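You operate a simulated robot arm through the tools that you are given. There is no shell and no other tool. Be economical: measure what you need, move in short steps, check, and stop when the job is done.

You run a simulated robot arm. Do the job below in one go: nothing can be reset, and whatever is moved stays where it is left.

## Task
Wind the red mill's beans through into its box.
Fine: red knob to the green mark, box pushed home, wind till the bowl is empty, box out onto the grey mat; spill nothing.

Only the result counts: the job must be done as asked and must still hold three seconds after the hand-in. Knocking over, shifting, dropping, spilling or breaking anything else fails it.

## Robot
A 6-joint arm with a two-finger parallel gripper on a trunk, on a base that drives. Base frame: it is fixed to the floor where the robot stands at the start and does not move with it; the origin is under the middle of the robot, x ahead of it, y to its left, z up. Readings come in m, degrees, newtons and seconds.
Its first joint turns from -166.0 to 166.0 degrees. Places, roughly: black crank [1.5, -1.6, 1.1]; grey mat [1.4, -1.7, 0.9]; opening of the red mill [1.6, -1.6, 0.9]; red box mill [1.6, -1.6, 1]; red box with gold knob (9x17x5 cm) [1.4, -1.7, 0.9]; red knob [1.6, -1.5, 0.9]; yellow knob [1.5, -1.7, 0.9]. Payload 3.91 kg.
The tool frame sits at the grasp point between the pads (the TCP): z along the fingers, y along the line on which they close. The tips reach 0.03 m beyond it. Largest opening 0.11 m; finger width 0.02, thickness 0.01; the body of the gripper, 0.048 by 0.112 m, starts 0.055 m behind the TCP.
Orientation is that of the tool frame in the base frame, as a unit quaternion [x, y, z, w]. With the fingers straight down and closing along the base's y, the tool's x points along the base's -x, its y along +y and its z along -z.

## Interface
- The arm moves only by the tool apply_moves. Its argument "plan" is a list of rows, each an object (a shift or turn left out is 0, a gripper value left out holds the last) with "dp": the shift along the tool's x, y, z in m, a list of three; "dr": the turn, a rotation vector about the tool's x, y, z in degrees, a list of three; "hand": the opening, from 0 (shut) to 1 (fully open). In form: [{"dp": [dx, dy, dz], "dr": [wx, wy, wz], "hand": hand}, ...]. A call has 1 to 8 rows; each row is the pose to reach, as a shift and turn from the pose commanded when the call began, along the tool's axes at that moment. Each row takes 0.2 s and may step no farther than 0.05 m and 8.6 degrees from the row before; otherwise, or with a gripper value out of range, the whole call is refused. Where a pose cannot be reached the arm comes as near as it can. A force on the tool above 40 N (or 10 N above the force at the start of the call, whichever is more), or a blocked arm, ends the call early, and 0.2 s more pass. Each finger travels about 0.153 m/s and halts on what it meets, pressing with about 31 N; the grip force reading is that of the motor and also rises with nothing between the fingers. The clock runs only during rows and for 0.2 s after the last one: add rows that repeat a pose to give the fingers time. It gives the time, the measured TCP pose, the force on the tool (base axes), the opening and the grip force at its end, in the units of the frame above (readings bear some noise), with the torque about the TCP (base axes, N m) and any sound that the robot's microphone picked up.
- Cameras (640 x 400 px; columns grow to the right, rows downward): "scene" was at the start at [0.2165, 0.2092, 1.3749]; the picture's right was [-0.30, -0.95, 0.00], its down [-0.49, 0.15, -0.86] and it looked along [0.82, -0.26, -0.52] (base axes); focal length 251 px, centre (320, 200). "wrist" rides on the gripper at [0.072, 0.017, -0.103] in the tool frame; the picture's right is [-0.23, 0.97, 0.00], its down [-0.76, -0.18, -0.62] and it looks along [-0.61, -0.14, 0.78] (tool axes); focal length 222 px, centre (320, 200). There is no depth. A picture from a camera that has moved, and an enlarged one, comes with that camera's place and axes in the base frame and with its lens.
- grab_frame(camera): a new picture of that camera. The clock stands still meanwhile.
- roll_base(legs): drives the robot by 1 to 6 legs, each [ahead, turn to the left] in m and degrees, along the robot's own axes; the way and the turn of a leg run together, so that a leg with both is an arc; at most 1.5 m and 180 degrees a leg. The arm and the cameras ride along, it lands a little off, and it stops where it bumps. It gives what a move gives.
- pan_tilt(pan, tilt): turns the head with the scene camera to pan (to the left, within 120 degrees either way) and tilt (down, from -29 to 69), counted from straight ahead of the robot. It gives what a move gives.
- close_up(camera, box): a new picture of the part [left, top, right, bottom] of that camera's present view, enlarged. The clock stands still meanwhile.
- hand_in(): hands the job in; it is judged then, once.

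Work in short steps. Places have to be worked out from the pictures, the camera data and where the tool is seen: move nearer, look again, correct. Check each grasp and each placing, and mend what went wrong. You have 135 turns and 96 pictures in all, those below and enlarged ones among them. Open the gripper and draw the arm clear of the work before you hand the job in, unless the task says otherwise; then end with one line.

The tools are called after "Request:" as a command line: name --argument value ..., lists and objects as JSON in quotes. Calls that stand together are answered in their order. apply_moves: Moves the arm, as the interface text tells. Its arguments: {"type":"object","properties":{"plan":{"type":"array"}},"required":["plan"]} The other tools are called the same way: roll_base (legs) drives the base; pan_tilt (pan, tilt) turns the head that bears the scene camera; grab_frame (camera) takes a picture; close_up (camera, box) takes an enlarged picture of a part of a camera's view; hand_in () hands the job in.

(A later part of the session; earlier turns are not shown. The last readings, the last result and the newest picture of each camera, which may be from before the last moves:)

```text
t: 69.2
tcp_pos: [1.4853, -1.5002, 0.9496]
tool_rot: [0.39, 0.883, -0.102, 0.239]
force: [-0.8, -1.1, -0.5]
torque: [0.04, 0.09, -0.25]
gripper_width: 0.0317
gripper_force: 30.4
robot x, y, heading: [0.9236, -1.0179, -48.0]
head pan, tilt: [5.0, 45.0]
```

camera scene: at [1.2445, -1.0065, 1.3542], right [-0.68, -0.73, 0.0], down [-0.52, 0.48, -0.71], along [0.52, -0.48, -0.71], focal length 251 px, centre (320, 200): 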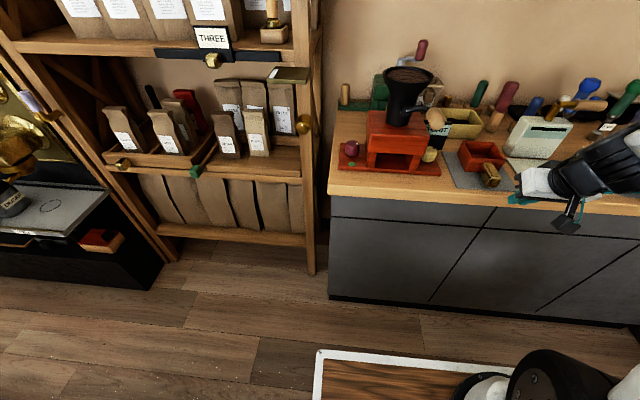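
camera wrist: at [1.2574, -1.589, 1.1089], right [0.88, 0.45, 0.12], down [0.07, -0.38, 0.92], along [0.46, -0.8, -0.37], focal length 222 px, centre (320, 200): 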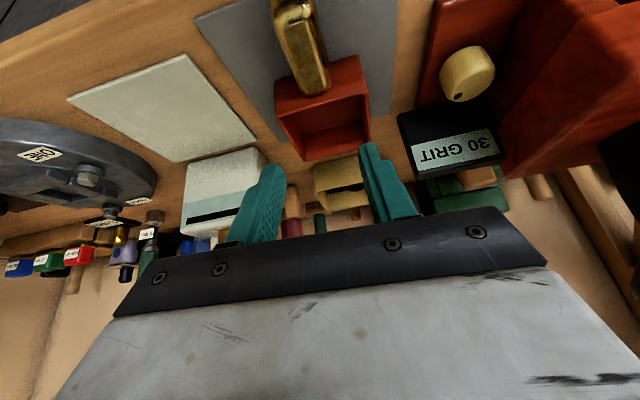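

Smooth. Advance in small steps until the back stop is felt.

Request:
apply_moves --plan '[{"dp": [-0.0052, 0, 0.003]}, {"dp": [-0.0104, 0, 0.006]}, {"dp": [-0.0155, 0, 0.009]}, {"dp": [-0.0207, 0, 0.012]}, {"dp": [-0.0259, 0, 0.015]}]'

Request:
close_up --camera "scene" --box '[350, 90, 450, 200]'

```text
t: 70.4
tcp_pos: [1.5027, -1.5179, 0.9486]
tool_rot: [0.391, 0.883, -0.103, 0.238]
force: [-19.1, 25.2, 2.3]
torque: [0.29, 0.44, -0.77]
gripper_width: 0.0321
gripper_force: 31.4
robot x, y, heading: [0.9198, -1.0086, -48.0]
head pan, tilt: [5.0, 45.0]
```

```text
3.64 times, centred on (400, 145) of scene
camera zoom: at [1.2436, -1.0051, 1.3543], right [-0.68, -0.73, 0.0], down [-0.52, 0.48, -0.71], along [0.52, -0.48, -0.71], focal length 913 px, centre (29, 400)
```

zoom: 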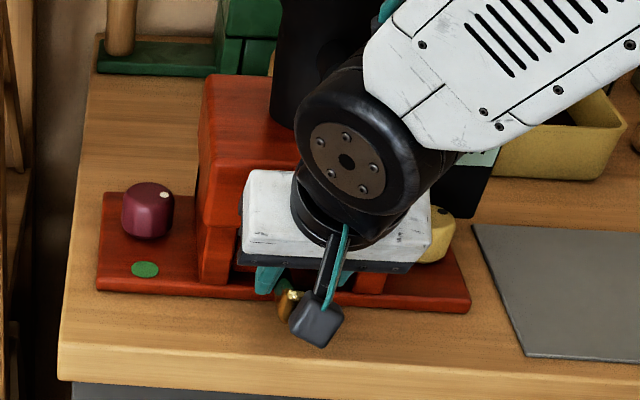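

The stop is felt (~31 N against the push): box home. Open the fingers and draw straight back, level, to stay clear of the crank.

Request:
apply_moves --plan '[{"hand": 0.46}, {"hand": 0.46}, {"dp": [0.0302, 0, -0.0175], "hand": 0.46}, {"dp": [0.0691, 0, -0.0401], "hand": 0.46}, {"dp": [0.1079, 0, -0.0626], "hand": 0.46}]'

Request:
close_up --camera "scene" --box '[340, 50, 480, 210]'

```text
t: 71.6
tcp_pos: [1.4196, -1.4313, 0.9509]
tool_rot: [0.391, 0.883, -0.103, 0.24]
force: [0.9, 0.0, 0.1]
torque: [-0.01, 0.0, 0.04]
gripper_width: 0.0506
gripper_force: 0.0
robot x, y, heading: [0.9242, -1.0127, -48.1]
head pan, tilt: [5.0, 45.0]
```

```text
2.50 times, centred on (410, 130) of scene
camera zoom: at [1.2449, -1.0068, 1.3541], right [-0.68, -0.73, 0.0], down [-0.52, 0.48, -0.71], along [0.52, -0.48, -0.71], focal length 627 px, centre (95, 375)
```

zoom: 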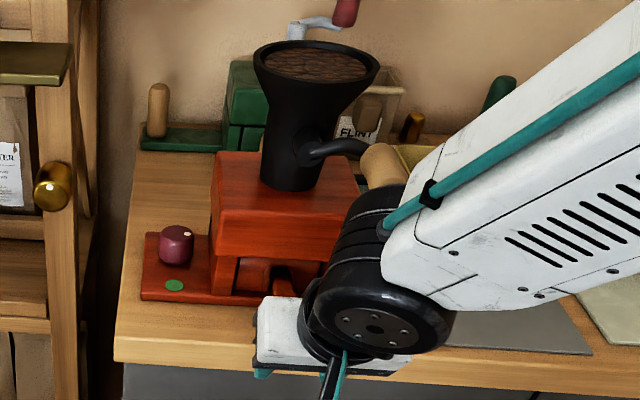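

Box is home, indicator green. Now raise the arm clear to view the crank.

Request:
apply_moves --plan '[{"dp": [-0.0, 0, -0.045]}, {"dp": [-0.02, -0.01, -0.085]}, {"dp": [-0.04, -0.04, -0.12]}, {"dp": [-0.06, -0.07, -0.155]}, {"dp": [-0.08, -0.1, -0.19]}, {"dp": [-0.1, -0.13, -0.22]}, {"dp": [-0.11, -0.16, -0.25]}, {"dp": [-0.12, -0.2, -0.265]}]'

Request:
close_up --camera "scene" --box '[360, 50, 480, 200]'

Request:
grab_frame --camera "wrist"

```text
refused: row 3 steps farther than a row can; nothing moved
```

```text
2.67 times, centred on (420, 125) of scene
camera zoom: at [1.2449, -1.0068, 1.3541], right [-0.68, -0.73, 0.0], down [-0.52, 0.48, -0.71], along [0.52, -0.48, -0.71], focal length 669 px, centre (53, 400)
```

zoom: 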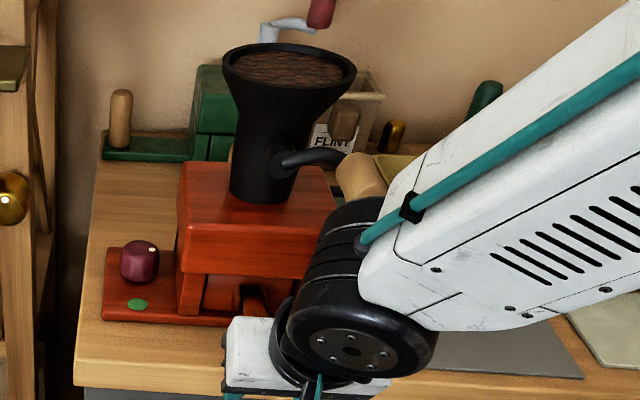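

```text
20 pictures are left
camera wrist: at [1.3554, -1.3344, 1.0038], right [0.85, 0.51, 0.12], down [0.1, -0.38, 0.92], along [0.51, -0.77, -0.37], focal length 222 px, centre (320, 200)
```

wrist: 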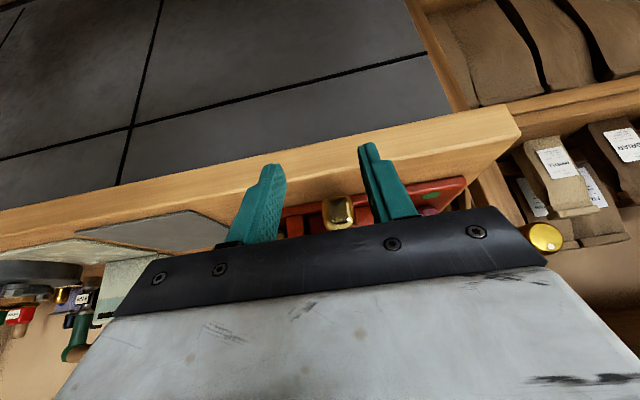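

Step was a hair too long; resend with smaller steps (no picture until it succeeds).

Request:
apply_moves --plan '[{"dp": [0, 0, -0.045]}, {"dp": [-0.015, -0.015, -0.085]}, {"dp": [-0.03, -0.04, -0.115]}, {"dp": [-0.045, -0.065, -0.145]}, {"dp": [-0.06, -0.09, -0.175]}, {"dp": [-0.075, -0.115, -0.205]}, {"dp": [-0.09, -0.145, -0.23]}, {"dp": [-0.1, -0.175, -0.255]}]'

```text
t: 73.4
tcp_pos: [1.2661, -1.5141, 1.2176]
tool_rot: [0.39, 0.883, -0.103, 0.24]
force: [0.0, -0.2, -0.2]
torque: [0.0, 0.0, 0.0]
gripper_width: 0.0506
gripper_force: 0.0
robot x, y, heading: [0.923, -1.01, -47.8]
head pan, tilt: [5.0, 45.0]
```

Request:
close_up --camera "scene" --box '[360, 60, 460, 180]'

Request:
close_up --camera "wrist" --box '[280, 0, 520, 200]'

```text
3.33 times, centred on (410, 120) of scene
camera zoom: at [1.2445, -1.0065, 1.3541], right [-0.68, -0.73, 0.0], down [-0.52, 0.48, -0.71], along [0.52, -0.48, -0.71], focal length 837 px, centre (20, 467)
```

zoom: 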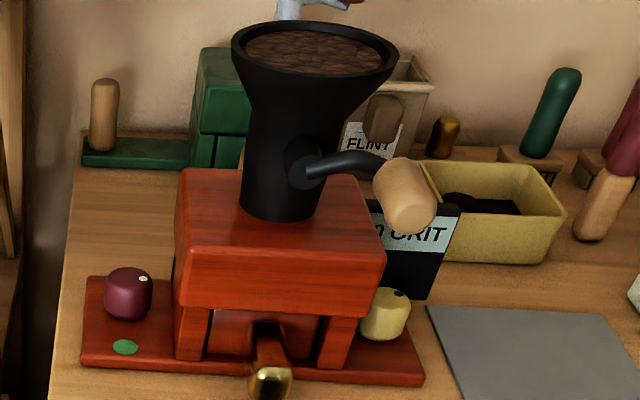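

```text
2.00 times, centred on (400, 100) of wrist
camera zoom: at [1.2004, -1.4192, 1.2702], right [0.85, 0.51, 0.12], down [0.1, -0.38, 0.92], along [0.52, -0.77, -0.37], focal length 444 px, centre (160, 400)
```

zoom: 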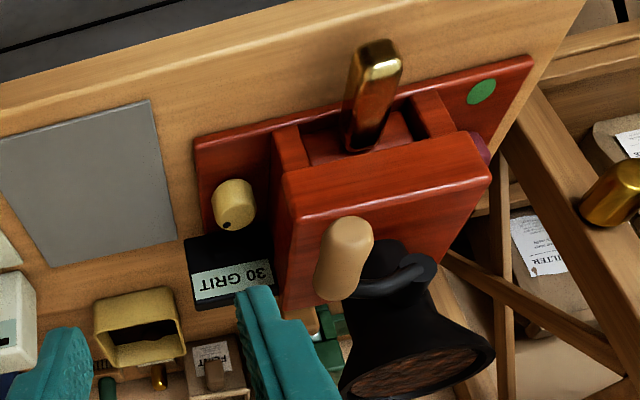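

Crank axis ≈ A 2.157/L 0.102/z 1.086, grip end at L 0.041, z 1.082 (radius ≈ 61 mm, at 3 o'clock), the wind plane faces the robot. I stage in front of the grip with the tool pitched to ~70°.

Request:
apply_moves --plan '[{"dp": [0, 0.023, 0.031], "dr": [0, -8, 0]}, {"dp": [0, 0.046, 0.063], "dr": [0, -16, 0]}, {"dp": [0, 0.069, 0.094], "dr": [0, -24, 0]}, {"dp": [0, 0.092, 0.126], "dr": [0, -32, 0]}, {"dp": [0.0005, 0.1146, 0.1572], "dr": [0, -40, 0]}, {"dp": [0.0005, 0.1146, 0.1572], "dr": [0, -40, 0]}]'

```text
t: 74.8
tcp_pos: [1.3888, -1.5331, 1.0853]
tool_rot: [0.444, 0.712, -0.232, 0.491]
force: [-50.9, 7.7, -1.0]
torque: [-0.08, 0.02, -0.51]
gripper_width: 0.0296
gripper_force: 0.0
out of reach, approached as far as the arm can: row 4, 5, 6
robot x, y, heading: [0.9205, -1.0167, -48.2]
head pan, tilt: [5.0, 45.0]
```

Unexpected contact (~51 N) and a reach limit. I look before doing anything.

Request:
close_up --camera "scene" --box '[350, 50, 510, 200]'

```text
2.67 times, centred on (430, 125) of scene
camera zoom: at [1.2421, -1.0064, 1.3547], right [-0.68, -0.73, 0.0], down [-0.52, 0.48, -0.71], along [0.52, -0.48, -0.71], focal length 669 px, centre (27, 400)
```

zoom: 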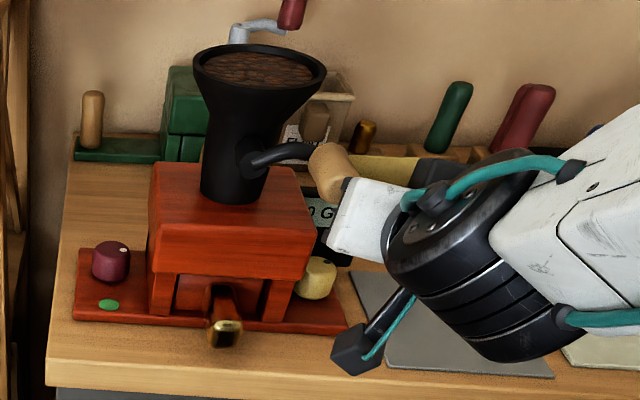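

Reach-limited yaw made the left finger press on the grip; mill and crank are unharmed. I pull away right/back, then drive the base back 0.18 m for more reach at this pitch.

Request:
apply_moves --plan '[{"dp": [0, -0.015, -0.01], "hand": 0.46}, {"dp": [0, -0.03, -0.03], "hand": 0.46}, {"dp": [0, -0.04, -0.06], "hand": 0.46}]'

Request:
roll_base --legs '[[-0.18, 0]]'

```text
t: 75.1
tcp_pos: [1.3938, -1.5316, 1.0909]
tool_rot: [0.426, 0.715, -0.224, 0.506]
force: [-75.9, 11.6, 3.0]
torque: [-0.02, -0.22, -0.32]
gripper_width: 0.0225
gripper_force: 0.0
out of reach, approached as far as the arm can: row 1
robot x, y, heading: [0.9214, -1.0084, -48.6]
head pan, tilt: [5.0, 45.0]
stopped in row 1: the force on the tool passed its limit at 85 N (the readings are from after the stop); the commanded pose is now the measured one
```

```text
t: 76.6
tcp_pos: [1.2813, -1.3983, 1.0922]
tool_rot: [0.422, 0.717, -0.223, 0.508]
force: [0.8, -1.1, 0.7]
torque: [0.05, 0.08, 0.0]
gripper_width: 0.0505
gripper_force: 0.0
robot x, y, heading: [0.8027, -0.882, -48.1]
head pan, tilt: [5.0, 45.0]
```

Free again. I check that mill, crank and box are unmoved.

Request:
grab_frame --camera "scene"

```text
16 pictures are left
camera scene: at [1.1236, -0.8727, 1.3541], right [-0.68, -0.73, 0.0], down [-0.52, 0.48, -0.71], along [0.52, -0.48, -0.71], focal length 251 px, centre (320, 200)
```

scene: 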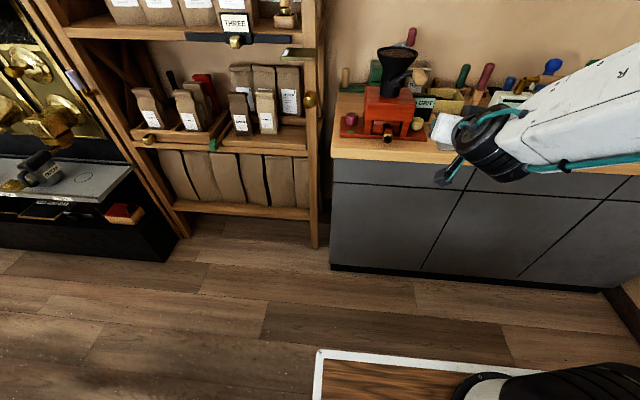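

All is in place. Correct the tool to 70° pitch, square to the mill, aligned to the grip's height and side, still 15 cm away.

Request:
apply_moves --plan '[{"dp": [0.0067, 0.0127, 0.0005], "dr": [-2.98, -1.12, -4.5]}, {"dp": [0.0135, 0.0254, 0.0011], "dr": [-5.95, -2.24, -9.0]}, {"dp": [0.0135, 0.0254, 0.0011], "dr": [-5.95, -2.24, -9.0]}]'

```text
t: 77.4
tcp_pos: [1.3096, -1.3844, 1.0866]
tool_rot: [0.332, 0.749, -0.232, 0.524]
force: [-0.6, 0.5, -0.1]
torque: [-0.01, 0.01, -0.01]
gripper_width: 0.0506
gripper_force: 0.1
out of reach, approached as far as the arm can: row 1, 2, 3
robot x, y, heading: [0.8031, -0.879, -48.0]
head pan, tilt: [5.0, 45.0]
```

Orientation is now right. Advance to just before the grip and view.

Request:
apply_moves --plan '[{"dp": [-0.01, -0.003, 0.04]}, {"dp": [-0.024, -0.003, 0.08]}, {"dp": [-0.037, -0.003, 0.12]}, {"dp": [-0.0487, -0.003, 0.1472]}, {"dp": [-0.0487, -0.003, 0.1472]}]'

Request:
close_up --camera "scene" --box '[330, 40, 470, 160]'

```text
t: 78.6
tcp_pos: [1.4106, -1.501, 1.0831]
tool_rot: [0.332, 0.749, -0.231, 0.525]
force: [-0.5, 0.1, 0.7]
torque: [0.01, -0.02, -0.03]
gripper_width: 0.0509
gripper_force: 0.0
robot x, y, heading: [0.7988, -0.88, -48.0]
head pan, tilt: [5.0, 45.0]
```

```text
3.33 times, centred on (400, 100) of scene
camera zoom: at [1.1236, -0.8727, 1.3541], right [-0.68, -0.73, 0.0], down [-0.52, 0.48, -0.71], along [0.52, -0.48, -0.71], focal length 837 px, centre (53, 533)
```

zoom: 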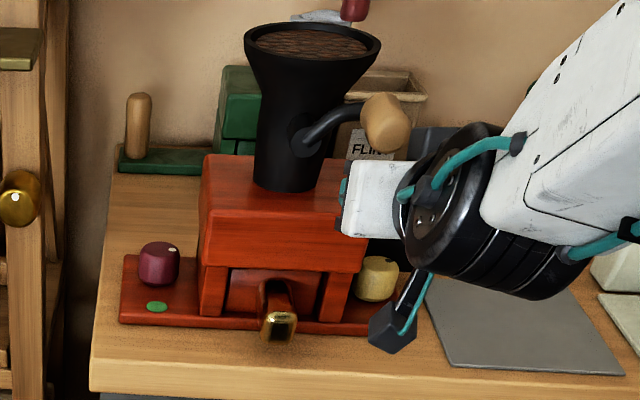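

The earlier contact turned the crank up to about 24° (grip now L≈0.048, z≈1.11). I rise to match it, advance over the grip and close.

Request:
apply_moves --plan '[{"dp": [-0.0254, 0.007, -0.0092]}, {"dp": [-0.0254, 0.007, -0.0092]}, {"dp": [-0.0348, 0.007, 0.0167]}, {"dp": [-0.0442, 0.007, 0.0425]}, {"dp": [-0.0442, 0.007, 0.0425], "hand": 0.1}, {"dp": [-0.0442, 0.007, 0.0425], "hand": 0.1}]'

Request:
close_up --camera "scene" --box '[330, 40, 470, 160]'

```text
t: 80.0
tcp_pos: [1.45, -1.5397, 1.1095]
tool_rot: [0.335, 0.747, -0.233, 0.525]
force: [-34.6, -16.7, 7.6]
torque: [0.01, 0.54, -1.83]
gripper_width: 0.0317
gripper_force: 44.9
robot x, y, heading: [0.8036, -0.879, -48.2]
head pan, tilt: [5.0, 45.0]
```

```text
3.33 times, centred on (400, 100) of scene
camera zoom: at [1.1217, -0.8744, 1.3546], right [-0.68, -0.73, 0.0], down [-0.51, 0.48, -0.71], along [0.52, -0.48, -0.71], focal length 837 px, centre (53, 533)
```

zoom: 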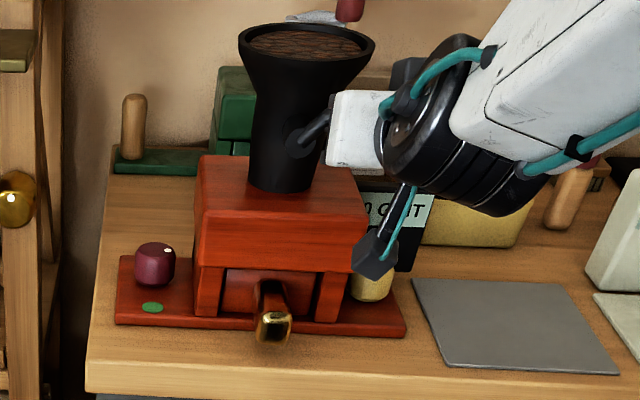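

Grip is held (31.7 mm); the side pull says its natural place is ~5 mm further right. I relax that and try turning upward (counter-clockwise) by ~40°.

Request:
apply_moves --plan '[{"dp": [0, -0.005, 0]}, {"dp": [-0.0164, 0.0055, -0.006]}, {"dp": [-0.0301, 0.0227, -0.0109]}]'

```text
t: 80.8
tcp_pos: [1.4715, -1.5202, 1.1392]
tool_rot: [0.333, 0.75, -0.231, 0.523]
force: [7.8, -9.7, -5.0]
torque: [-0.82, -0.65, -1.45]
gripper_width: 0.0314
gripper_force: 45.1
robot x, y, heading: [0.8033, -0.8809, -48.0]
head pan, tilt: [5.0, 45.0]
```

It turns freely. I wind on through nearly a full turn counter-clockwise and watch forces and sound.

Request:
apply_moves --plan '[{"dp": [-0.0039, 0.0419, -0.0014]}, {"dp": [0.0158, 0.078, 0.0057]}, {"dp": [0.0526, 0.0923, 0.0192]}, {"dp": [0.0895, 0.078, 0.0326]}, {"dp": [0.1091, 0.0419, 0.0397]}, {"dp": [0.1022, 0.0008, 0.0372]}, {"dp": [0.0723, -0.026, 0.0263]}, {"dp": [0.033, -0.026, 0.012]}]'

```text
t: 81.8
tcp_pos: [1.5271, -1.4689, 1.0587]
tool_rot: [0.336, 0.744, -0.235, 0.527]
force: [-27.4, 4.0, 0.8]
torque: [-0.02, -0.34, -1.62]
gripper_width: 0.0316
gripper_force: 45.1
robot x, y, heading: [0.8008, -0.8782, -48.2]
head pan, tilt: [5.0, 45.0]
stopped in row 4: the force on the tool passed its limit at 80 N (the readings are from after the stop); the commanded pose is now the measured one
```

The stop came from my circle being off: refitting from the readings gives centre ≈ (L 0.095, z 1.083), r ≈ 0.0585. Continue from here with the corrected circle.

Request:
apply_moves --plan '[{"dp": [0, -0.002, 0]}, {"dp": [0.0248, -0.0247, 0.009]}, {"dp": [0.0319, -0.0601, 0.0116]}, {"dp": [0.018, -0.0931, 0.0066]}, {"dp": [-0.0114, -0.1112, -0.0041]}, {"dp": [-0.0452, -0.1074, -0.0165]}, {"dp": [-0.0705, -0.0832, -0.0257]}]'

```text
t: 83.2
tcp_pos: [1.4446, -1.5449, 1.0949]
tool_rot: [0.34, 0.746, -0.235, 0.521]
force: [4.5, -17.3, -9.6]
torque: [-0.24, -0.29, 0.33]
gripper_width: 0.0317
gripper_force: 20.9
robot x, y, heading: [0.8007, -0.8756, -48.4]
head pan, tilt: [5.0, 45.0]
stopped in row 7: the force on the tool passed its limit at 68 N (the readings are from after the stop); the commanded pose is now the measured one
```

Nearly a full turn done before a force stop. I go on more slowly (20° per row).

Request:
apply_moves --plan '[{"dp": [-0.0165, 0.0056, -0.006]}, {"dp": [-0.0313, 0.0188, -0.0114]}, {"dp": [-0.0409, 0.0365, -0.0149]}, {"dp": [-0.0443, 0.0567, -0.0161]}, {"dp": [-0.0409, 0.0769, -0.0149]}, {"dp": [-0.0313, 0.0946, -0.0114]}, {"dp": [-0.0165, 0.1078, -0.006]}, {"dp": [0.0016, 0.1148, 0.0006]}]'

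Request:
close_up --camera "scene" --box '[330, 30, 470, 160]'

```text
t: 83.5
tcp_pos: [1.4444, -1.5452, 1.0973]
tool_rot: [0.343, 0.751, -0.233, 0.514]
force: [12.7, -22.2, -12.8]
torque: [-0.26, -0.47, 1.09]
gripper_width: 0.0316
gripper_force: 45.0
robot x, y, heading: [0.8007, -0.8764, -48.4]
head pan, tilt: [5.0, 45.0]
stopped in row 1: the force on the tool passed its limit at 69 N (the readings are from after the stop); the commanded pose is now the measured one
```

```text
3.08 times, centred on (400, 95) of scene
camera zoom: at [1.1246, -0.8775, 1.3539], right [-0.69, -0.72, 0.0], down [-0.51, 0.49, -0.71], along [0.51, -0.49, -0.71], focal length 772 px, centre (74, 523)
```

zoom: 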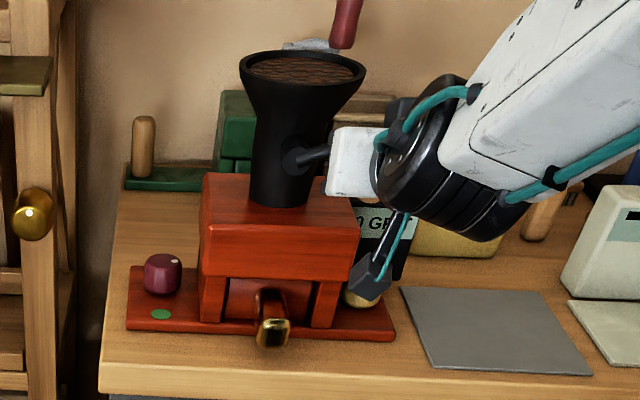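

Bean level looks unchanged and counter-clockwise jams here; I try clockwise in slow steps.

Request:
apply_moves --plan '[{"dp": [0.0193, -0.0017, 0.007]}, {"dp": [0.0378, 0.004, 0.0137]}, {"dp": [0.0533, 0.016, 0.0194]}, {"dp": [0.0641, 0.033, 0.0233]}, {"dp": [0.0688, 0.0529, 0.025]}]'

```text
t: 84.8
tcp_pos: [1.4791, -1.5092, 1.0211]
tool_rot: [0.345, 0.751, -0.233, 0.513]
force: [-13.0, -17.8, -12.4]
torque: [0.37, -1.23, 0.66]
gripper_width: 0.0314
gripper_force: 45.1
robot x, y, heading: [0.8028, -0.8809, -48.7]
head pan, tilt: [5.0, 45.0]
```

Clockwise moves with ~20 N tangential resistance. Continue clockwise.

Request:
apply_moves --plan '[{"dp": [-0.0014, 0.0248, -0.0005]}, {"dp": [-0.014, 0.0461, -0.0051]}, {"dp": [-0.0335, 0.0602, -0.0122]}, {"dp": [-0.0569, 0.0646, -0.0207]}, {"dp": [-0.0798, 0.0585, -0.029]}, {"dp": [-0.0984, 0.043, -0.0358]}, {"dp": [-0.1096, 0.0208, -0.0399]}, {"dp": [-0.1112, -0.0043, -0.0405]}]'

```text
t: 86.2
tcp_pos: [1.5208, -1.4748, 1.1411]
tool_rot: [0.338, 0.747, -0.233, 0.523]
force: [-6.4, 18.4, 16.0]
torque: [-0.19, 0.31, -0.93]
gripper_width: 0.031
gripper_force: 45.1
robot x, y, heading: [0.8025, -0.8794, -48.2]
head pan, tilt: [5.0, 45.0]
stopped in row 7: the force on the tool passed its limit at 70 N (the readings are from after the stop); the commanded pose is now the measured one
```

Force stop with the tool pushed up and out of the circle; I look at what's happening.

Request:
close_up --camera "scene" --box '[340, 30, 440, 130]'

```text
4.00 times, centred on (390, 80) of scene
camera zoom: at [1.1225, -0.8721, 1.3543], right [-0.68, -0.73, 0.0], down [-0.52, 0.48, -0.71], along [0.52, -0.48, -0.71], focal length 1004 px, centre (40, 680)
```

zoom: 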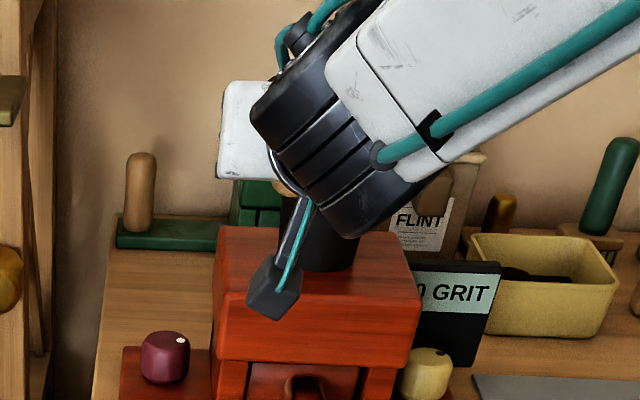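

The grip has slipped vertically in the fingers. Refit of readings gives centre (0.0975, 1.082), r≈0.062, matching the mill's middle. I release, back off and re-view the grip position.

Request:
apply_moves --plan '[{"hand": 0.5}, {"hand": 0.5}, {"dp": [0.0137, 0, -0.0376], "hand": 0.5}, {"dp": [0.0274, -0.02, -0.0752], "hand": 0.5}, {"dp": [0.0274, -0.06, -0.0752], "hand": 0.5}, {"dp": [0.0274, -0.105, -0.0752], "hand": 0.5}, {"dp": [0.0274, -0.15, -0.0752], "hand": 0.5}]'

Request:
close_up --camera "scene" --box '[340, 30, 440, 130]'

```text
t: 87.8
tcp_pos: [1.3665, -1.5072, 1.1374]
tool_rot: [0.342, 0.748, -0.236, 0.518]
force: [0.2, 0.5, -0.1]
torque: [0.01, 0.0, 0.0]
gripper_width: 0.0554
gripper_force: 0.0
out of reach, approached as far as the arm can: row 7
robot x, y, heading: [0.8033, -0.8793, -48.1]
head pan, tilt: [5.0, 45.0]
```

```text
4.00 times, centred on (390, 80) of scene
camera zoom: at [1.1234, -0.8737, 1.3542], right [-0.68, -0.73, 0.0], down [-0.52, 0.48, -0.71], along [0.52, -0.48, -0.71], focal length 1004 px, centre (40, 680)
```

zoom: 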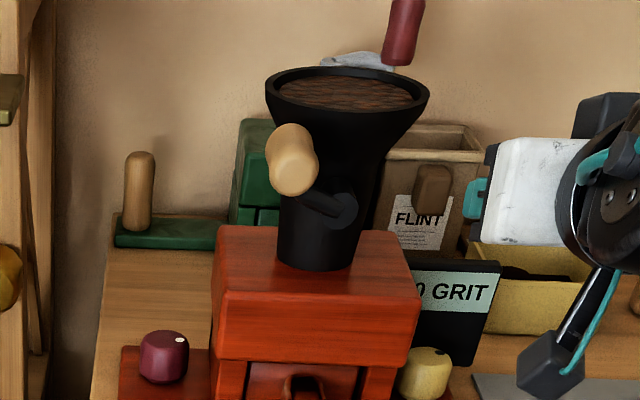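

Clear view: the grip is at α≈39° (upper left), r≈0.06, and the beans look a bit lower already. In tool coordinates that is L≈0.144, z≈1.119; I stage in front of it.

Request:
apply_moves --plan '[{"dp": [0.0035, 0.035, 0.004]}, {"dp": [0.007, 0.07, 0.008]}, {"dp": [0.01, 0.105, 0.012]}, {"dp": [0.0135, 0.14, 0.0156]}, {"dp": [0.0135, 0.14, 0.0156]}]'

```text
t: 89.0
tcp_pos: [1.4773, -1.4213, 1.1217]
tool_rot: [0.338, 0.749, -0.232, 0.52]
force: [0.2, 0.1, 0.6]
torque: [0.0, -0.04, -0.03]
gripper_width: 0.0548
gripper_force: 0.1
robot x, y, heading: [0.801, -0.8754, -48.2]
head pan, tilt: [5.0, 45.0]
```

Request:
apply_moves --plan '[{"dp": [-0.011, 0, 0.034]}, {"dp": [-0.0218, 0, 0.0672]}, {"dp": [-0.0218, 0, 0.0672], "hand": 0.27}, {"dp": [-0.0218, 0, 0.0672], "hand": 0.27}]'

```text
t: 90.0
tcp_pos: [1.5248, -1.4729, 1.1176]
tool_rot: [0.339, 0.749, -0.232, 0.52]
force: [-4.3, -2.9, -9.4]
torque: [0.34, 0.12, -1.06]
gripper_width: 0.0311
gripper_force: 45.4
robot x, y, heading: [0.8027, -0.8784, -48.4]
head pan, tilt: [5.0, 45.0]
```

Gripped where predicted. Wind clockwise, 36° per row, on the refined circle.

Request:
apply_moves --plan '[{"dp": [-0.0185, -0.029, -0.0067]}, {"dp": [-0.0179, -0.0658, -0.0065]}, {"dp": [0.0029, -0.0951, 0.0011]}, {"dp": [0.0359, -0.1059, 0.0131]}, {"dp": [0.0686, -0.0939, 0.025]}, {"dp": [0.0884, -0.0638, 0.0322]}, {"dp": [0.0879, -0.027, 0.032]}, {"dp": [0.067, 0.0023, 0.0244]}]'

```text
t: 91.8
tcp_pos: [1.5298, -1.4743, 1.049]
tool_rot: [0.339, 0.749, -0.232, 0.52]
force: [0.2, 0.1, -0.5]
torque: [-0.01, -0.03, 0.02]
gripper_width: 0.0298
gripper_force: 0.1
robot x, y, heading: [0.8012, -0.8799, -48.0]
head pan, tilt: [5.0, 45.0]
```

The fingers closed past the grip (0.0298 with no force): it slipped out because I had limited the closing. I back off and locate the grip again.

Request:
apply_moves --plan '[{"dp": [0.0137, 0, -0.0376], "hand": 0.5}, {"dp": [0.0274, 0, -0.0752], "hand": 0.5}, {"dp": [0.0274, -0.045, -0.0752]}, {"dp": [0.0274, -0.09, -0.0752]}, {"dp": [0.0274, -0.135, -0.0752]}]'

Request:
close_up --camera "scene" --box '[340, 30, 440, 130]'

```text
t: 93.0
tcp_pos: [1.3869, -1.4898, 1.0478]
tool_rot: [0.34, 0.748, -0.234, 0.52]
force: [-0.6, 0.3, 0.2]
torque: [-0.02, 0.02, 0.02]
gripper_width: 0.055
gripper_force: 0.0
out of reach, approached as far as the arm can: row 5
robot x, y, heading: [0.8036, -0.8781, -48.1]
head pan, tilt: [5.0, 45.0]
```

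```text
4.00 times, centred on (390, 80) of scene
camera zoom: at [1.1234, -0.8737, 1.3542], right [-0.68, -0.73, 0.0], down [-0.52, 0.48, -0.71], along [0.52, -0.48, -0.71], focal length 1004 px, centre (40, 680)
```

zoom: 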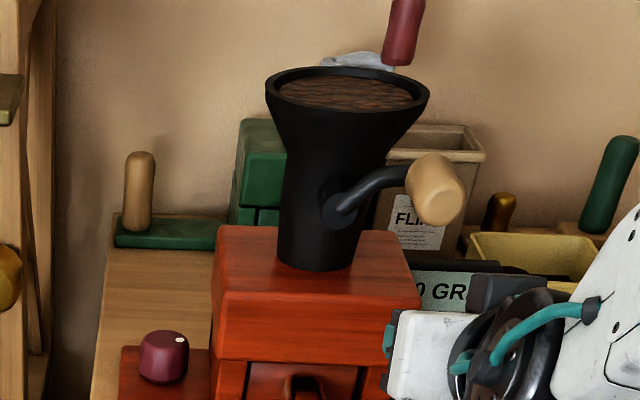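

The crank is now at the upper right (L≈0.046, z≈1.107 in tool terms). Re-stage there; this time I'll close fully.

Request:
apply_moves --plan '[{"dp": [-0.03, 0.008, -0.0055]}, {"dp": [-0.0588, 0.0151, -0.0108]}, {"dp": [-0.0588, 0.0151, -0.0108]}]'

```text
t: 93.8
tcp_pos: [1.4052, -1.4877, 1.1078]
tool_rot: [0.338, 0.749, -0.231, 0.521]
force: [-0.2, 0.0, 0.1]
torque: [0.0, 0.03, -0.03]
gripper_width: 0.0548
gripper_force: 0.0
robot x, y, heading: [0.8008, -0.8813, -48.2]
head pan, tilt: [5.0, 45.0]
```

Request:
apply_moves --plan '[{"dp": [-0.013, 0, 0.035]}, {"dp": [-0.0255, 0, 0.0701]}, {"dp": [-0.0255, 0, 0.0701], "hand": 0.05}, {"dp": [-0.0255, 0, 0.0701], "hand": 0.05}]'

```text
t: 94.8
tcp_pos: [1.4517, -1.5432, 1.1047]
tool_rot: [0.34, 0.748, -0.232, 0.521]
force: [-8.3, -7.5, 0.2]
torque: [0.59, 0.66, -1.19]
gripper_width: 0.0315
gripper_force: 45.2
robot x, y, heading: [0.8002, -0.8801, -48.2]
head pan, tilt: [5.0, 45.0]
```

Firmly held (45 N). Wind clockwise with 30° rows.

Request:
apply_moves --plan '[{"dp": [0.031, -0.007, 0.0113]}, {"dp": [0.0576, 0.0045, 0.021]}, {"dp": [0.0753, 0.0285, 0.0274]}, {"dp": [0.0793, 0.0588, 0.0289]}, {"dp": [0.0685, 0.0871, 0.0249]}, {"dp": [0.046, 0.1059, 0.0167]}, {"dp": [0.0175, 0.1102, 0.0064]}, {"dp": [-0.0091, 0.0987, -0.0033]}]'

```text
t: 95.4
tcp_pos: [1.4509, -1.5442, 1.0492]
tool_rot: [0.343, 0.748, -0.234, 0.518]
force: [0.1, -9.1, -5.5]
torque: [0.27, 0.21, 0.59]
gripper_width: 0.0313
gripper_force: 25.0
robot x, y, heading: [0.803, -0.8775, -48.5]
head pan, tilt: [5.0, 45.0]
stopped in row 2: the force on the tool passed its limit at 49 N (the readings are from after the stop); the commanded pose is now the measured one
```

Gripping makes the handle drag in my fingers. A better way: use the closed fingers as a pushing pin that follows the circle behind the grip. I release, back off, close the hand and place it just above the grip (behind it for clockwise winding).

Request:
apply_moves --plan '[{"hand": 0.5}, {"hand": 0.5}, {"dp": [0.0128, 0, -0.0352], "hand": 0.5}, {"dp": [0.0256, 0, -0.0704], "hand": 0.3}, {"dp": [-0.0139, -0.004, -0.0848], "hand": 0}, {"dp": [-0.0139, -0.004, -0.0848], "hand": 0}, {"dp": [-0.0255, -0.004, -0.053], "hand": 0}, {"dp": [-0.0371, -0.004, -0.0209], "hand": 0}]'

```text
t: 97.1
tcp_pos: [1.4173, -1.5121, 1.0884]
tool_rot: [0.344, 0.751, -0.23, 0.515]
force: [-20.2, 22.2, 2.9]
torque: [0.34, 0.16, 0.09]
gripper_width: 0.0
gripper_force: 31.3
robot x, y, heading: [0.8054, -0.8793, -48.4]
head pan, tilt: [5.0, 45.0]
stopped in row 8: the force on the tool passed its limit at 159 N (the readings are from after the stop); the commanded pose is now the measured one
```

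The pin hit the end of the grip, so it isn't where I thought. Back off and look.

Request:
apply_moves --plan '[{"dp": [0.0137, 0, -0.0376]}, {"dp": [0.03, 0, -0.05]}, {"dp": [0.07, -0.02, -0.045]}]'

Request:
close_up --camera "scene" --box '[335, 30, 435, 150]'

```text
t: 97.9
tcp_pos: [1.363, -1.4729, 1.0431]
tool_rot: [0.345, 0.749, -0.234, 0.515]
force: [0.2, 0.1, -0.6]
torque: [0.03, 0.0, -0.01]
gripper_width: 0.0001
gripper_force: 30.9
out of reach, approached as far as the arm can: row 3
robot x, y, heading: [0.7989, -0.877, -48.1]
head pan, tilt: [5.0, 45.0]
```

```text
3.33 times, centred on (385, 90) of scene
camera zoom: at [1.1235, -0.8748, 1.3542], right [-0.69, -0.73, 0.0], down [-0.51, 0.48, -0.71], along [0.51, -0.48, -0.71], focal length 837 px, centre (103, 567)
```

zoom: 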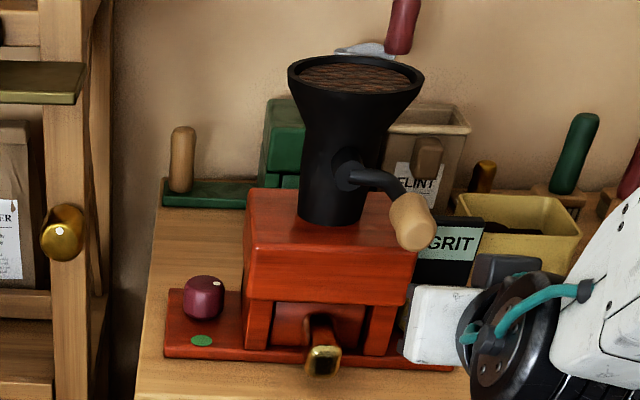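

The grip is at α≈208° (lower right) and the bean level is visibly lower, so clockwise winding works. I stage the pin well above it at α=160°.

Request:
apply_moves --plan '[{"dp": [-0.036, 0.008, 0.005]}, {"dp": [-0.0721, 0.0165, 0.0099]}, {"dp": [-0.0721, 0.0165, 0.0099]}]'

```text
t: 98.7
tcp_pos: [1.3984, -1.4916, 1.1045]
tool_rot: [0.344, 0.75, -0.23, 0.516]
force: [-0.4, 0.0, 0.0]
torque: [-0.01, 0.02, 0.02]
gripper_width: 0.0
gripper_force: 31.0
robot x, y, heading: [0.8026, -0.8824, -48.1]
head pan, tilt: [5.0, 45.0]
```

Request:
apply_moves --plan '[{"dp": [-0.0123, 0, 0.0317]}, {"dp": [-0.0246, 0, 0.0634]}, {"dp": [-0.0034, -0.0005, 0.0716]}, {"dp": [0.0238, 0.0102, 0.0822]}, {"dp": [0.0425, 0.0339, 0.0894]}, {"dp": [0.0475, 0.0645, 0.0914]}, {"dp": [0.0375, 0.0937, 0.0875]}, {"dp": [0.0154, 0.1137, 0.0789]}]'

```text
t: 100.5
tcp_pos: [1.5261, -1.4673, 1.0619]
tool_rot: [0.343, 0.75, -0.231, 0.516]
force: [-0.1, -0.3, -0.5]
torque: [-0.03, 0.01, 0.02]
gripper_width: 0.0
gripper_force: 31.0
robot x, y, heading: [0.801, -0.8809, -48.4]
head pan, tilt: [5.0, 45.0]
```

No jam. Push through a full turn at 45° per row.

Request:
apply_moves --plan '[{"dp": [-0.0428, 0.002, -0.0166]}, {"dp": [-0.0745, -0.029, -0.0289]}, {"dp": [-0.0763, -0.0749, -0.0296]}, {"dp": [-0.0474, -0.1088, -0.0184]}, {"dp": [-0.0046, -0.1108, -0.0018]}, {"dp": [0.0271, -0.0798, 0.0105]}, {"dp": [0.0289, -0.0339, 0.0112]}, {"dp": [0, 0, 0]}]'

Request:
close_up --camera "scene" --box '[335, 30, 435, 130]'

```text
t: 102.3
tcp_pos: [1.5289, -1.464, 1.0633]
tool_rot: [0.343, 0.75, -0.231, 0.516]
force: [-0.4, -1.2, 0.0]
torque: [-0.01, 0.01, 0.04]
gripper_width: 0.0
gripper_force: 31.1
robot x, y, heading: [0.8018, -0.8806, -48.3]
head pan, tilt: [5.0, 45.0]
```

```text
4.00 times, centred on (385, 80) of scene
camera zoom: at [1.1235, -0.8751, 1.3541], right [-0.69, -0.73, 0.0], down [-0.51, 0.49, -0.71], along [0.51, -0.48, -0.71], focal length 1004 px, centre (60, 680)
```

zoom: 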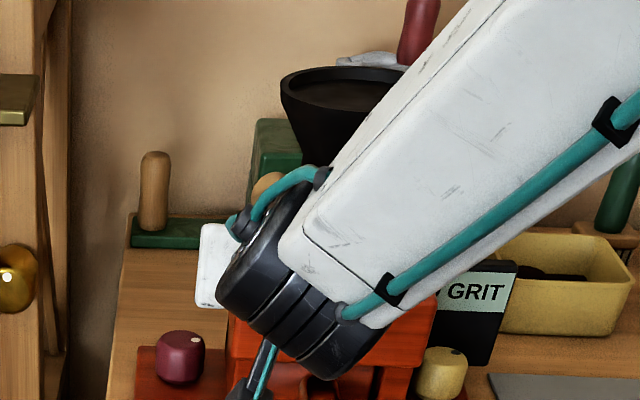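

The bowl interior now looks dark, nearly or fully empty. Two more turns for certainty.

Request:
apply_moves --plan '[{"dp": [-0.0428, 0.002, -0.0166]}, {"dp": [-0.0745, -0.029, -0.0289]}, {"dp": [-0.0763, -0.0749, -0.0296]}, {"dp": [-0.0474, -0.1088, -0.0184]}, {"dp": [-0.0046, -0.1108, -0.0018]}, {"dp": [0.0271, -0.0798, 0.0105]}, {"dp": [0.0289, -0.0339, 0.0112]}, {"dp": [0, 0, 0]}]'

Request:
apply_moves --plan '[{"dp": [-0.0428, 0.002, -0.0166]}, {"dp": [-0.0745, -0.029, -0.0289]}, {"dp": [-0.0763, -0.0749, -0.0296]}, {"dp": [-0.0474, -0.1088, -0.0184]}, {"dp": [-0.0046, -0.1108, -0.0018]}, {"dp": [0.0271, -0.0798, 0.0105]}, {"dp": [0.0289, -0.0339, 0.0112]}, {"dp": [0, 0, 0]}]'

```text
t: 104.1
tcp_pos: [1.5267, -1.4662, 1.0631]
tool_rot: [0.343, 0.75, -0.231, 0.516]
force: [0.4, -0.7, 0.3]
torque: [0.0, -0.05, 0.01]
gripper_width: 0.0
gripper_force: 31.8
robot x, y, heading: [0.8032, -0.8784, -48.2]
head pan, tilt: [5.0, 45.0]
```

```text
t: 105.9
tcp_pos: [1.5275, -1.4661, 1.0637]
tool_rot: [0.343, 0.75, -0.231, 0.516]
force: [-0.2, -0.4, -0.7]
torque: [0.01, -0.04, 0.0]
gripper_width: 0.0001
gripper_force: 30.8
robot x, y, heading: [0.7991, -0.8762, -48.2]
head pan, tilt: [5.0, 45.0]
```

Push the grip on up to near the top to park it out of the way, then back the pin off.

Request:
apply_moves --plan '[{"dp": [-0.0428, 0.002, -0.0166]}, {"dp": [-0.0597, -0.0084, -0.0232]}, {"dp": [-0.042, -0.0084, -0.07]}, {"dp": [-0.024, -0.0084, -0.1164]}, {"dp": [-0.024, -0.05, -0.1164]}, {"dp": [-0.024, -0.09, -0.1164]}]'

Request:
grab_frame --camera "scene"

```text
t: 107.3
tcp_pos: [1.3952, -1.4487, 1.125]
tool_rot: [0.343, 0.75, -0.231, 0.516]
force: [-0.1, -0.1, -0.6]
torque: [0.0, -0.01, -0.04]
gripper_width: 0.0005
gripper_force: 30.9
robot x, y, heading: [0.7967, -0.8792, -48.5]
head pan, tilt: [5.0, 45.0]
```

```text
7 pictures are left
camera scene: at [1.1237, -0.8746, 1.3541], right [-0.69, -0.73, 0.0], down [-0.52, 0.48, -0.71], along [0.51, -0.48, -0.71], focal length 251 px, centre (320, 200)
```

scene: 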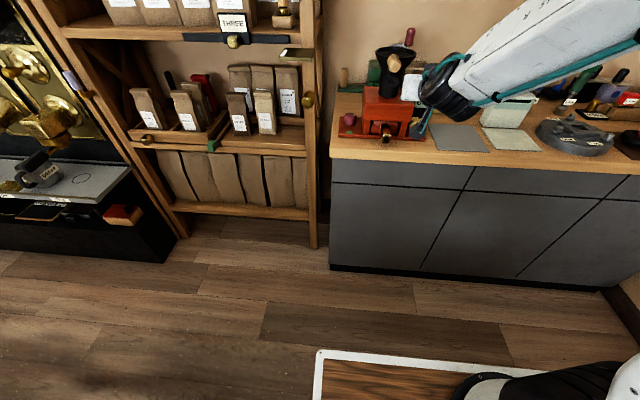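

Request:
close_up --camera "scene" --box '[340, 30, 440, 150]'

```text
3.33 times, centred on (390, 90) of scene
camera zoom: at [1.1237, -0.8746, 1.3541], right [-0.69, -0.73, 0.0], down [-0.52, 0.48, -0.71], along [0.51, -0.48, -0.71], focal length 837 px, centre (87, 567)
```

zoom: 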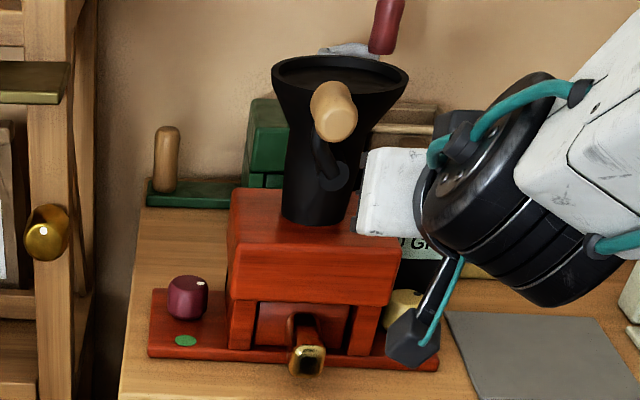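

The bowl looks empty from here; I raise the wrist camera to look inside from above to be sure (also restoring the pitch for the box).

Request:
apply_moves --plan '[{"dp": [-0.029, 0.005, -0.0108], "dr": [0, 8.1, 0]}, {"dp": [-0.058, 0.01, -0.0216], "dr": [0, 16.2, 0]}, {"dp": [-0.09, 0.016, -0.025], "dr": [0, 24.3, 0]}, {"dp": [-0.12, 0.022, -0.025], "dr": [0, 32.4, 0]}, {"dp": [-0.15, 0.028, -0.02], "dr": [0, 40.5, 0]}, {"dp": [-0.172, 0.032, -0.0131], "dr": [0, 48.6, 0]}, {"dp": [-0.172, 0.032, -0.0131], "dr": [0, 48.6, 0]}]'

Request:
grab_frame --camera "wrist"

```text
t: 108.9
tcp_pos: [1.4469, -1.4671, 1.2925]
tool_rot: [0.407, 0.896, -0.069, 0.161]
force: [0.7, 0.0, -0.6]
torque: [0.0, 0.04, 0.01]
gripper_width: 0.0001
gripper_force: 31.1
out of reach, approached as far as the arm can: row 2
robot x, y, heading: [0.7984, -0.8811, -48.5]
head pan, tilt: [5.0, 45.0]
```

```text
5 pictures are left
camera wrist: at [1.3922, -1.3789, 1.3642], right [0.87, 0.48, 0.09], down [0.19, -0.5, 0.85], along [0.45, -0.72, -0.53], focal length 222 px, centre (320, 200)
```

wrist: 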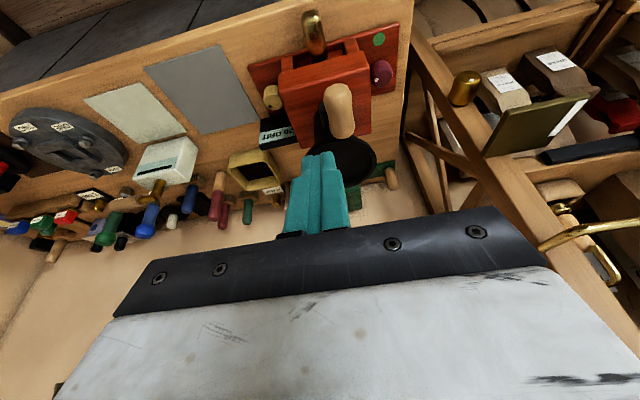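

The bowl is empty. Pitch back to 30°, retract and drive 0.10 m closer for the box.

Request:
apply_moves --plan '[{"dp": [0.031, 0, -0.0114], "dr": [0, -3.4, 0], "hand": 0.46}, {"dp": [0.063, 0, -0.0228], "dr": [0, -6.8, 0], "hand": 0.46}, {"dp": [0.094, 0, -0.0342], "dr": [0, -10.2, 0], "hand": 0.46}, {"dp": [0.094, 0, -0.0342], "dr": [0, -10.2, 0], "hand": 0.46}]'

Request:
roll_base --legs '[[0.1, 0]]'

```text
t: 109.9
tcp_pos: [1.3825, -1.3911, 1.2941]
tool_rot: [0.4, 0.878, -0.106, 0.24]
force: [-0.2, -0.8, -0.1]
torque: [-0.01, -0.01, -0.03]
gripper_width: 0.0505
gripper_force: 0.2
robot x, y, heading: [0.8029, -0.8783, -48.1]
head pan, tilt: [5.0, 45.0]
```

```text
t: 111.0
tcp_pos: [1.4491, -1.4671, 1.2936]
tool_rot: [0.401, 0.878, -0.106, 0.24]
force: [0.0, 0.2, 0.1]
torque: [0.01, 0.0, 0.0]
gripper_width: 0.0504
gripper_force: 0.1
robot x, y, heading: [0.8676, -0.9529, -48.2]
head pan, tilt: [5.0, 45.0]
```

Descend in front of the box handle to grasp height, squaring the yaw.

Request:
apply_moves --plan '[{"dp": [0.0302, 0.002, -0.0177]}, {"dp": [0.0552, 0.003, 0.025]}, {"dp": [0.0802, 0.004, 0.0677], "dr": [-0.2, 0, -0.4]}, {"dp": [0.1052, 0.005, 0.1104], "dr": [-0.4, 0, -0.8]}, {"dp": [0.1302, 0.006, 0.1531], "dr": [-0.66, 0, -1.12]}, {"dp": [0.1552, 0.006, 0.1958], "dr": [-0.66, 0, -1.12]}, {"dp": [0.1802, 0.006, 0.2385], "dr": [-0.66, 0, -1.12]}, {"dp": [0.2052, 0.006, 0.2812], "dr": [-0.66, 0, -1.12]}]'

Request:
close_up --camera "wrist" --box '[160, 0, 480, 240]'

```text
t: 112.8
tcp_pos: [1.4319, -1.4342, 0.9469]
tool_rot: [0.39, 0.883, -0.102, 0.242]
force: [-0.1, 0.6, 0.4]
torque: [0.0, -0.04, 0.0]
gripper_width: 0.0509
gripper_force: 0.0
robot x, y, heading: [0.8679, -0.9544, -48.3]
head pan, tilt: [5.0, 45.0]
```

```text
1.67 times, centred on (320, 120) of wrist
camera zoom: at [1.3665, -1.339, 0.9983], right [0.85, 0.51, 0.12], down [0.09, -0.38, 0.92], along [0.52, -0.77, -0.37], focal length 370 px, centre (320, 333)
```

zoom: 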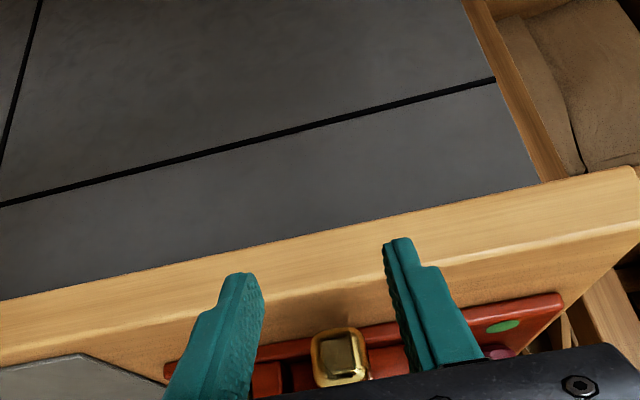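

Handle centred between the fingers. Advance 11 cm straddling it and close.

Request:
apply_moves --plan '[{"dp": [-0.031, -0.001, 0.019]}, {"dp": [-0.063, -0.001, 0.038]}, {"dp": [-0.0941, -0.001, 0.057]}, {"dp": [-0.0941, -0.001, 0.057], "hand": 0.05}, {"dp": [-0.0941, -0.001, 0.057], "hand": 0.05}, {"dp": [-0.0941, -0.001, 0.057], "hand": 0.05}]'

```text
t: 114.2
tcp_pos: [1.5044, -1.5188, 0.9464]
tool_rot: [0.392, 0.882, -0.103, 0.239]
force: [-11.1, -9.7, 2.1]
torque: [-0.22, 0.11, -0.59]
gripper_width: 0.0318
gripper_force: 31.1
robot x, y, heading: [0.8722, -0.9554, -48.6]
head pan, tilt: [5.0, 45.0]
stopped in row 6: the force on the tool passed its limit at 42 N (the readings are from after the stop); the commanded pose is now the measured one
```

Held (31.8 mm); the handle sits ~2 mm right, so I ease that way, then pull out slowly with a 2 mm lift.

Request:
apply_moves --plan '[{"dp": [0, -0.002, 0]}, {"dp": [-0.0005, -0.002, -0.0017]}, {"dp": [0.0122, -0.002, -0.0093]}, {"dp": [0.0295, -0.002, -0.0194]}, {"dp": [0.051, -0.002, -0.032]}, {"dp": [0.0726, -0.002, -0.0447]}]'

```text
t: 115.6
tcp_pos: [1.4462, -1.4555, 0.9486]
tool_rot: [0.392, 0.883, -0.102, 0.239]
force: [0.1, 0.1, -1.2]
torque: [0.05, 0.02, 0.0]
gripper_width: 0.0315
gripper_force: 30.9
robot x, y, heading: [0.8699, -0.9554, -48.7]
head pan, tilt: [5.0, 45.0]
```

Sliding out smoothly. Pull the rest of the way, then carry level to the right in front of the mat.

Request:
apply_moves --plan '[{"dp": [0.0237, 0, -0.0139]}, {"dp": [0.0474, 0, -0.0278]}, {"dp": [0.0474, -0.03, -0.0278]}, {"dp": [0.0474, -0.075, -0.028]}, {"dp": [0.0474, -0.12, -0.028]}, {"dp": [0.0474, -0.165, -0.0285]}, {"dp": [0.0474, -0.21, -0.029]}, {"dp": [0.0474, -0.2523, -0.03]}]'

Request:
grab_frame --camera "scene"

```text
t: 117.4
tcp_pos: [1.2215, -1.5839, 0.9485]
tool_rot: [0.392, 0.882, -0.103, 0.24]
force: [0.4, 0.4, -0.8]
torque: [0.03, 0.06, 0.02]
gripper_width: 0.0316
gripper_force: 31.6
robot x, y, heading: [0.8686, -0.953, -48.7]
head pan, tilt: [5.0, 45.0]
```

```text
3 pictures are left
camera scene: at [1.1905, -0.9511, 1.3541], right [-0.69, -0.73, 0.0], down [-0.51, 0.49, -0.71], along [0.51, -0.49, -0.71], focal length 251 px, centre (320, 200)
```

scene: 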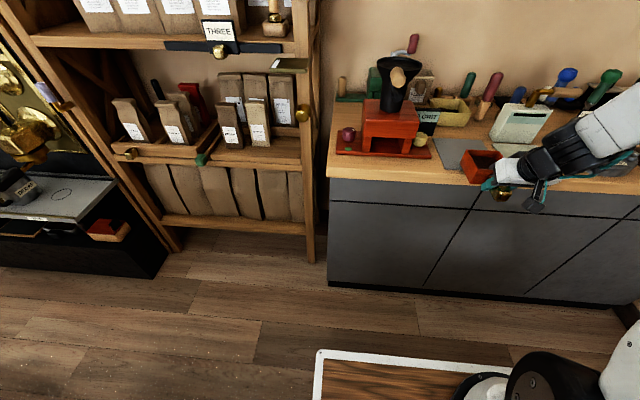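

The box with the grounds is out and level. Move ahead over the mat to its original spot.

Request:
apply_moves --plan '[{"dp": [-0.0315, 0, 0.0183]}, {"dp": [-0.063, 0, 0.0366]}, {"dp": [-0.0945, 0, 0.0549]}, {"dp": [-0.126, 0, 0.0732]}, {"dp": [-0.126, 0, 0.0732]}]'

Request:
close_up --camera "scene" --box '[420, 110, 540, 200]'

```text
t: 118.6
tcp_pos: [1.3181, -1.6908, 0.9506]
tool_rot: [0.392, 0.882, -0.103, 0.24]
force: [0.0, -0.9, -1.2]
torque: [0.06, 0.04, -0.03]
gripper_width: 0.0315
gripper_force: 30.9
robot x, y, heading: [0.8669, -0.9529, -48.4]
head pan, tilt: [5.0, 45.0]
```

```text
4.44 times, centred on (480, 155) of scene
camera zoom: at [1.1904, -0.9514, 1.3541], right [-0.69, -0.73, 0.0], down [-0.51, 0.49, -0.71], along [0.51, -0.49, -0.71], focal length 1115 px, centre (-391, 400)
```

zoom: 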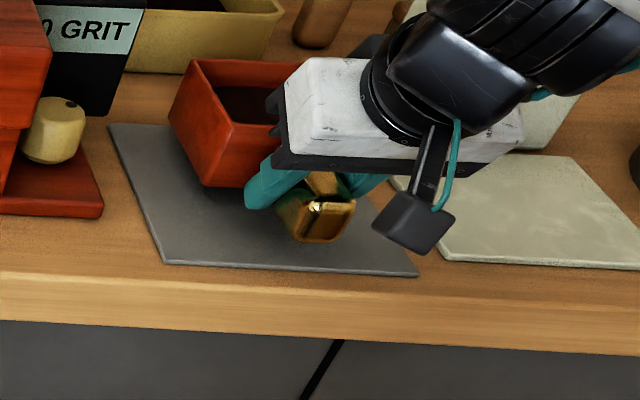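

Grounds are in the box, and it hovers over the mat. Lower gently to contact.

Request:
apply_moves --plan '[{"dp": [0.002, 0, 0.0035]}, {"dp": [0.004, 0, 0.0069]}, {"dp": [0.0055, 0, 0.0095]}, {"dp": [0.0066, 0, 0.0113]}]'

```text
t: 119.6
tcp_pos: [1.3172, -1.6908, 0.9378]
tool_rot: [0.392, 0.882, -0.103, 0.24]
force: [0.2, 2.5, 1.1]
torque: [-0.18, -0.1, 0.04]
gripper_width: 0.0316
gripper_force: 31.0
robot x, y, heading: [0.8694, -0.9492, -48.4]
head pan, tilt: [5.0, 45.0]
```

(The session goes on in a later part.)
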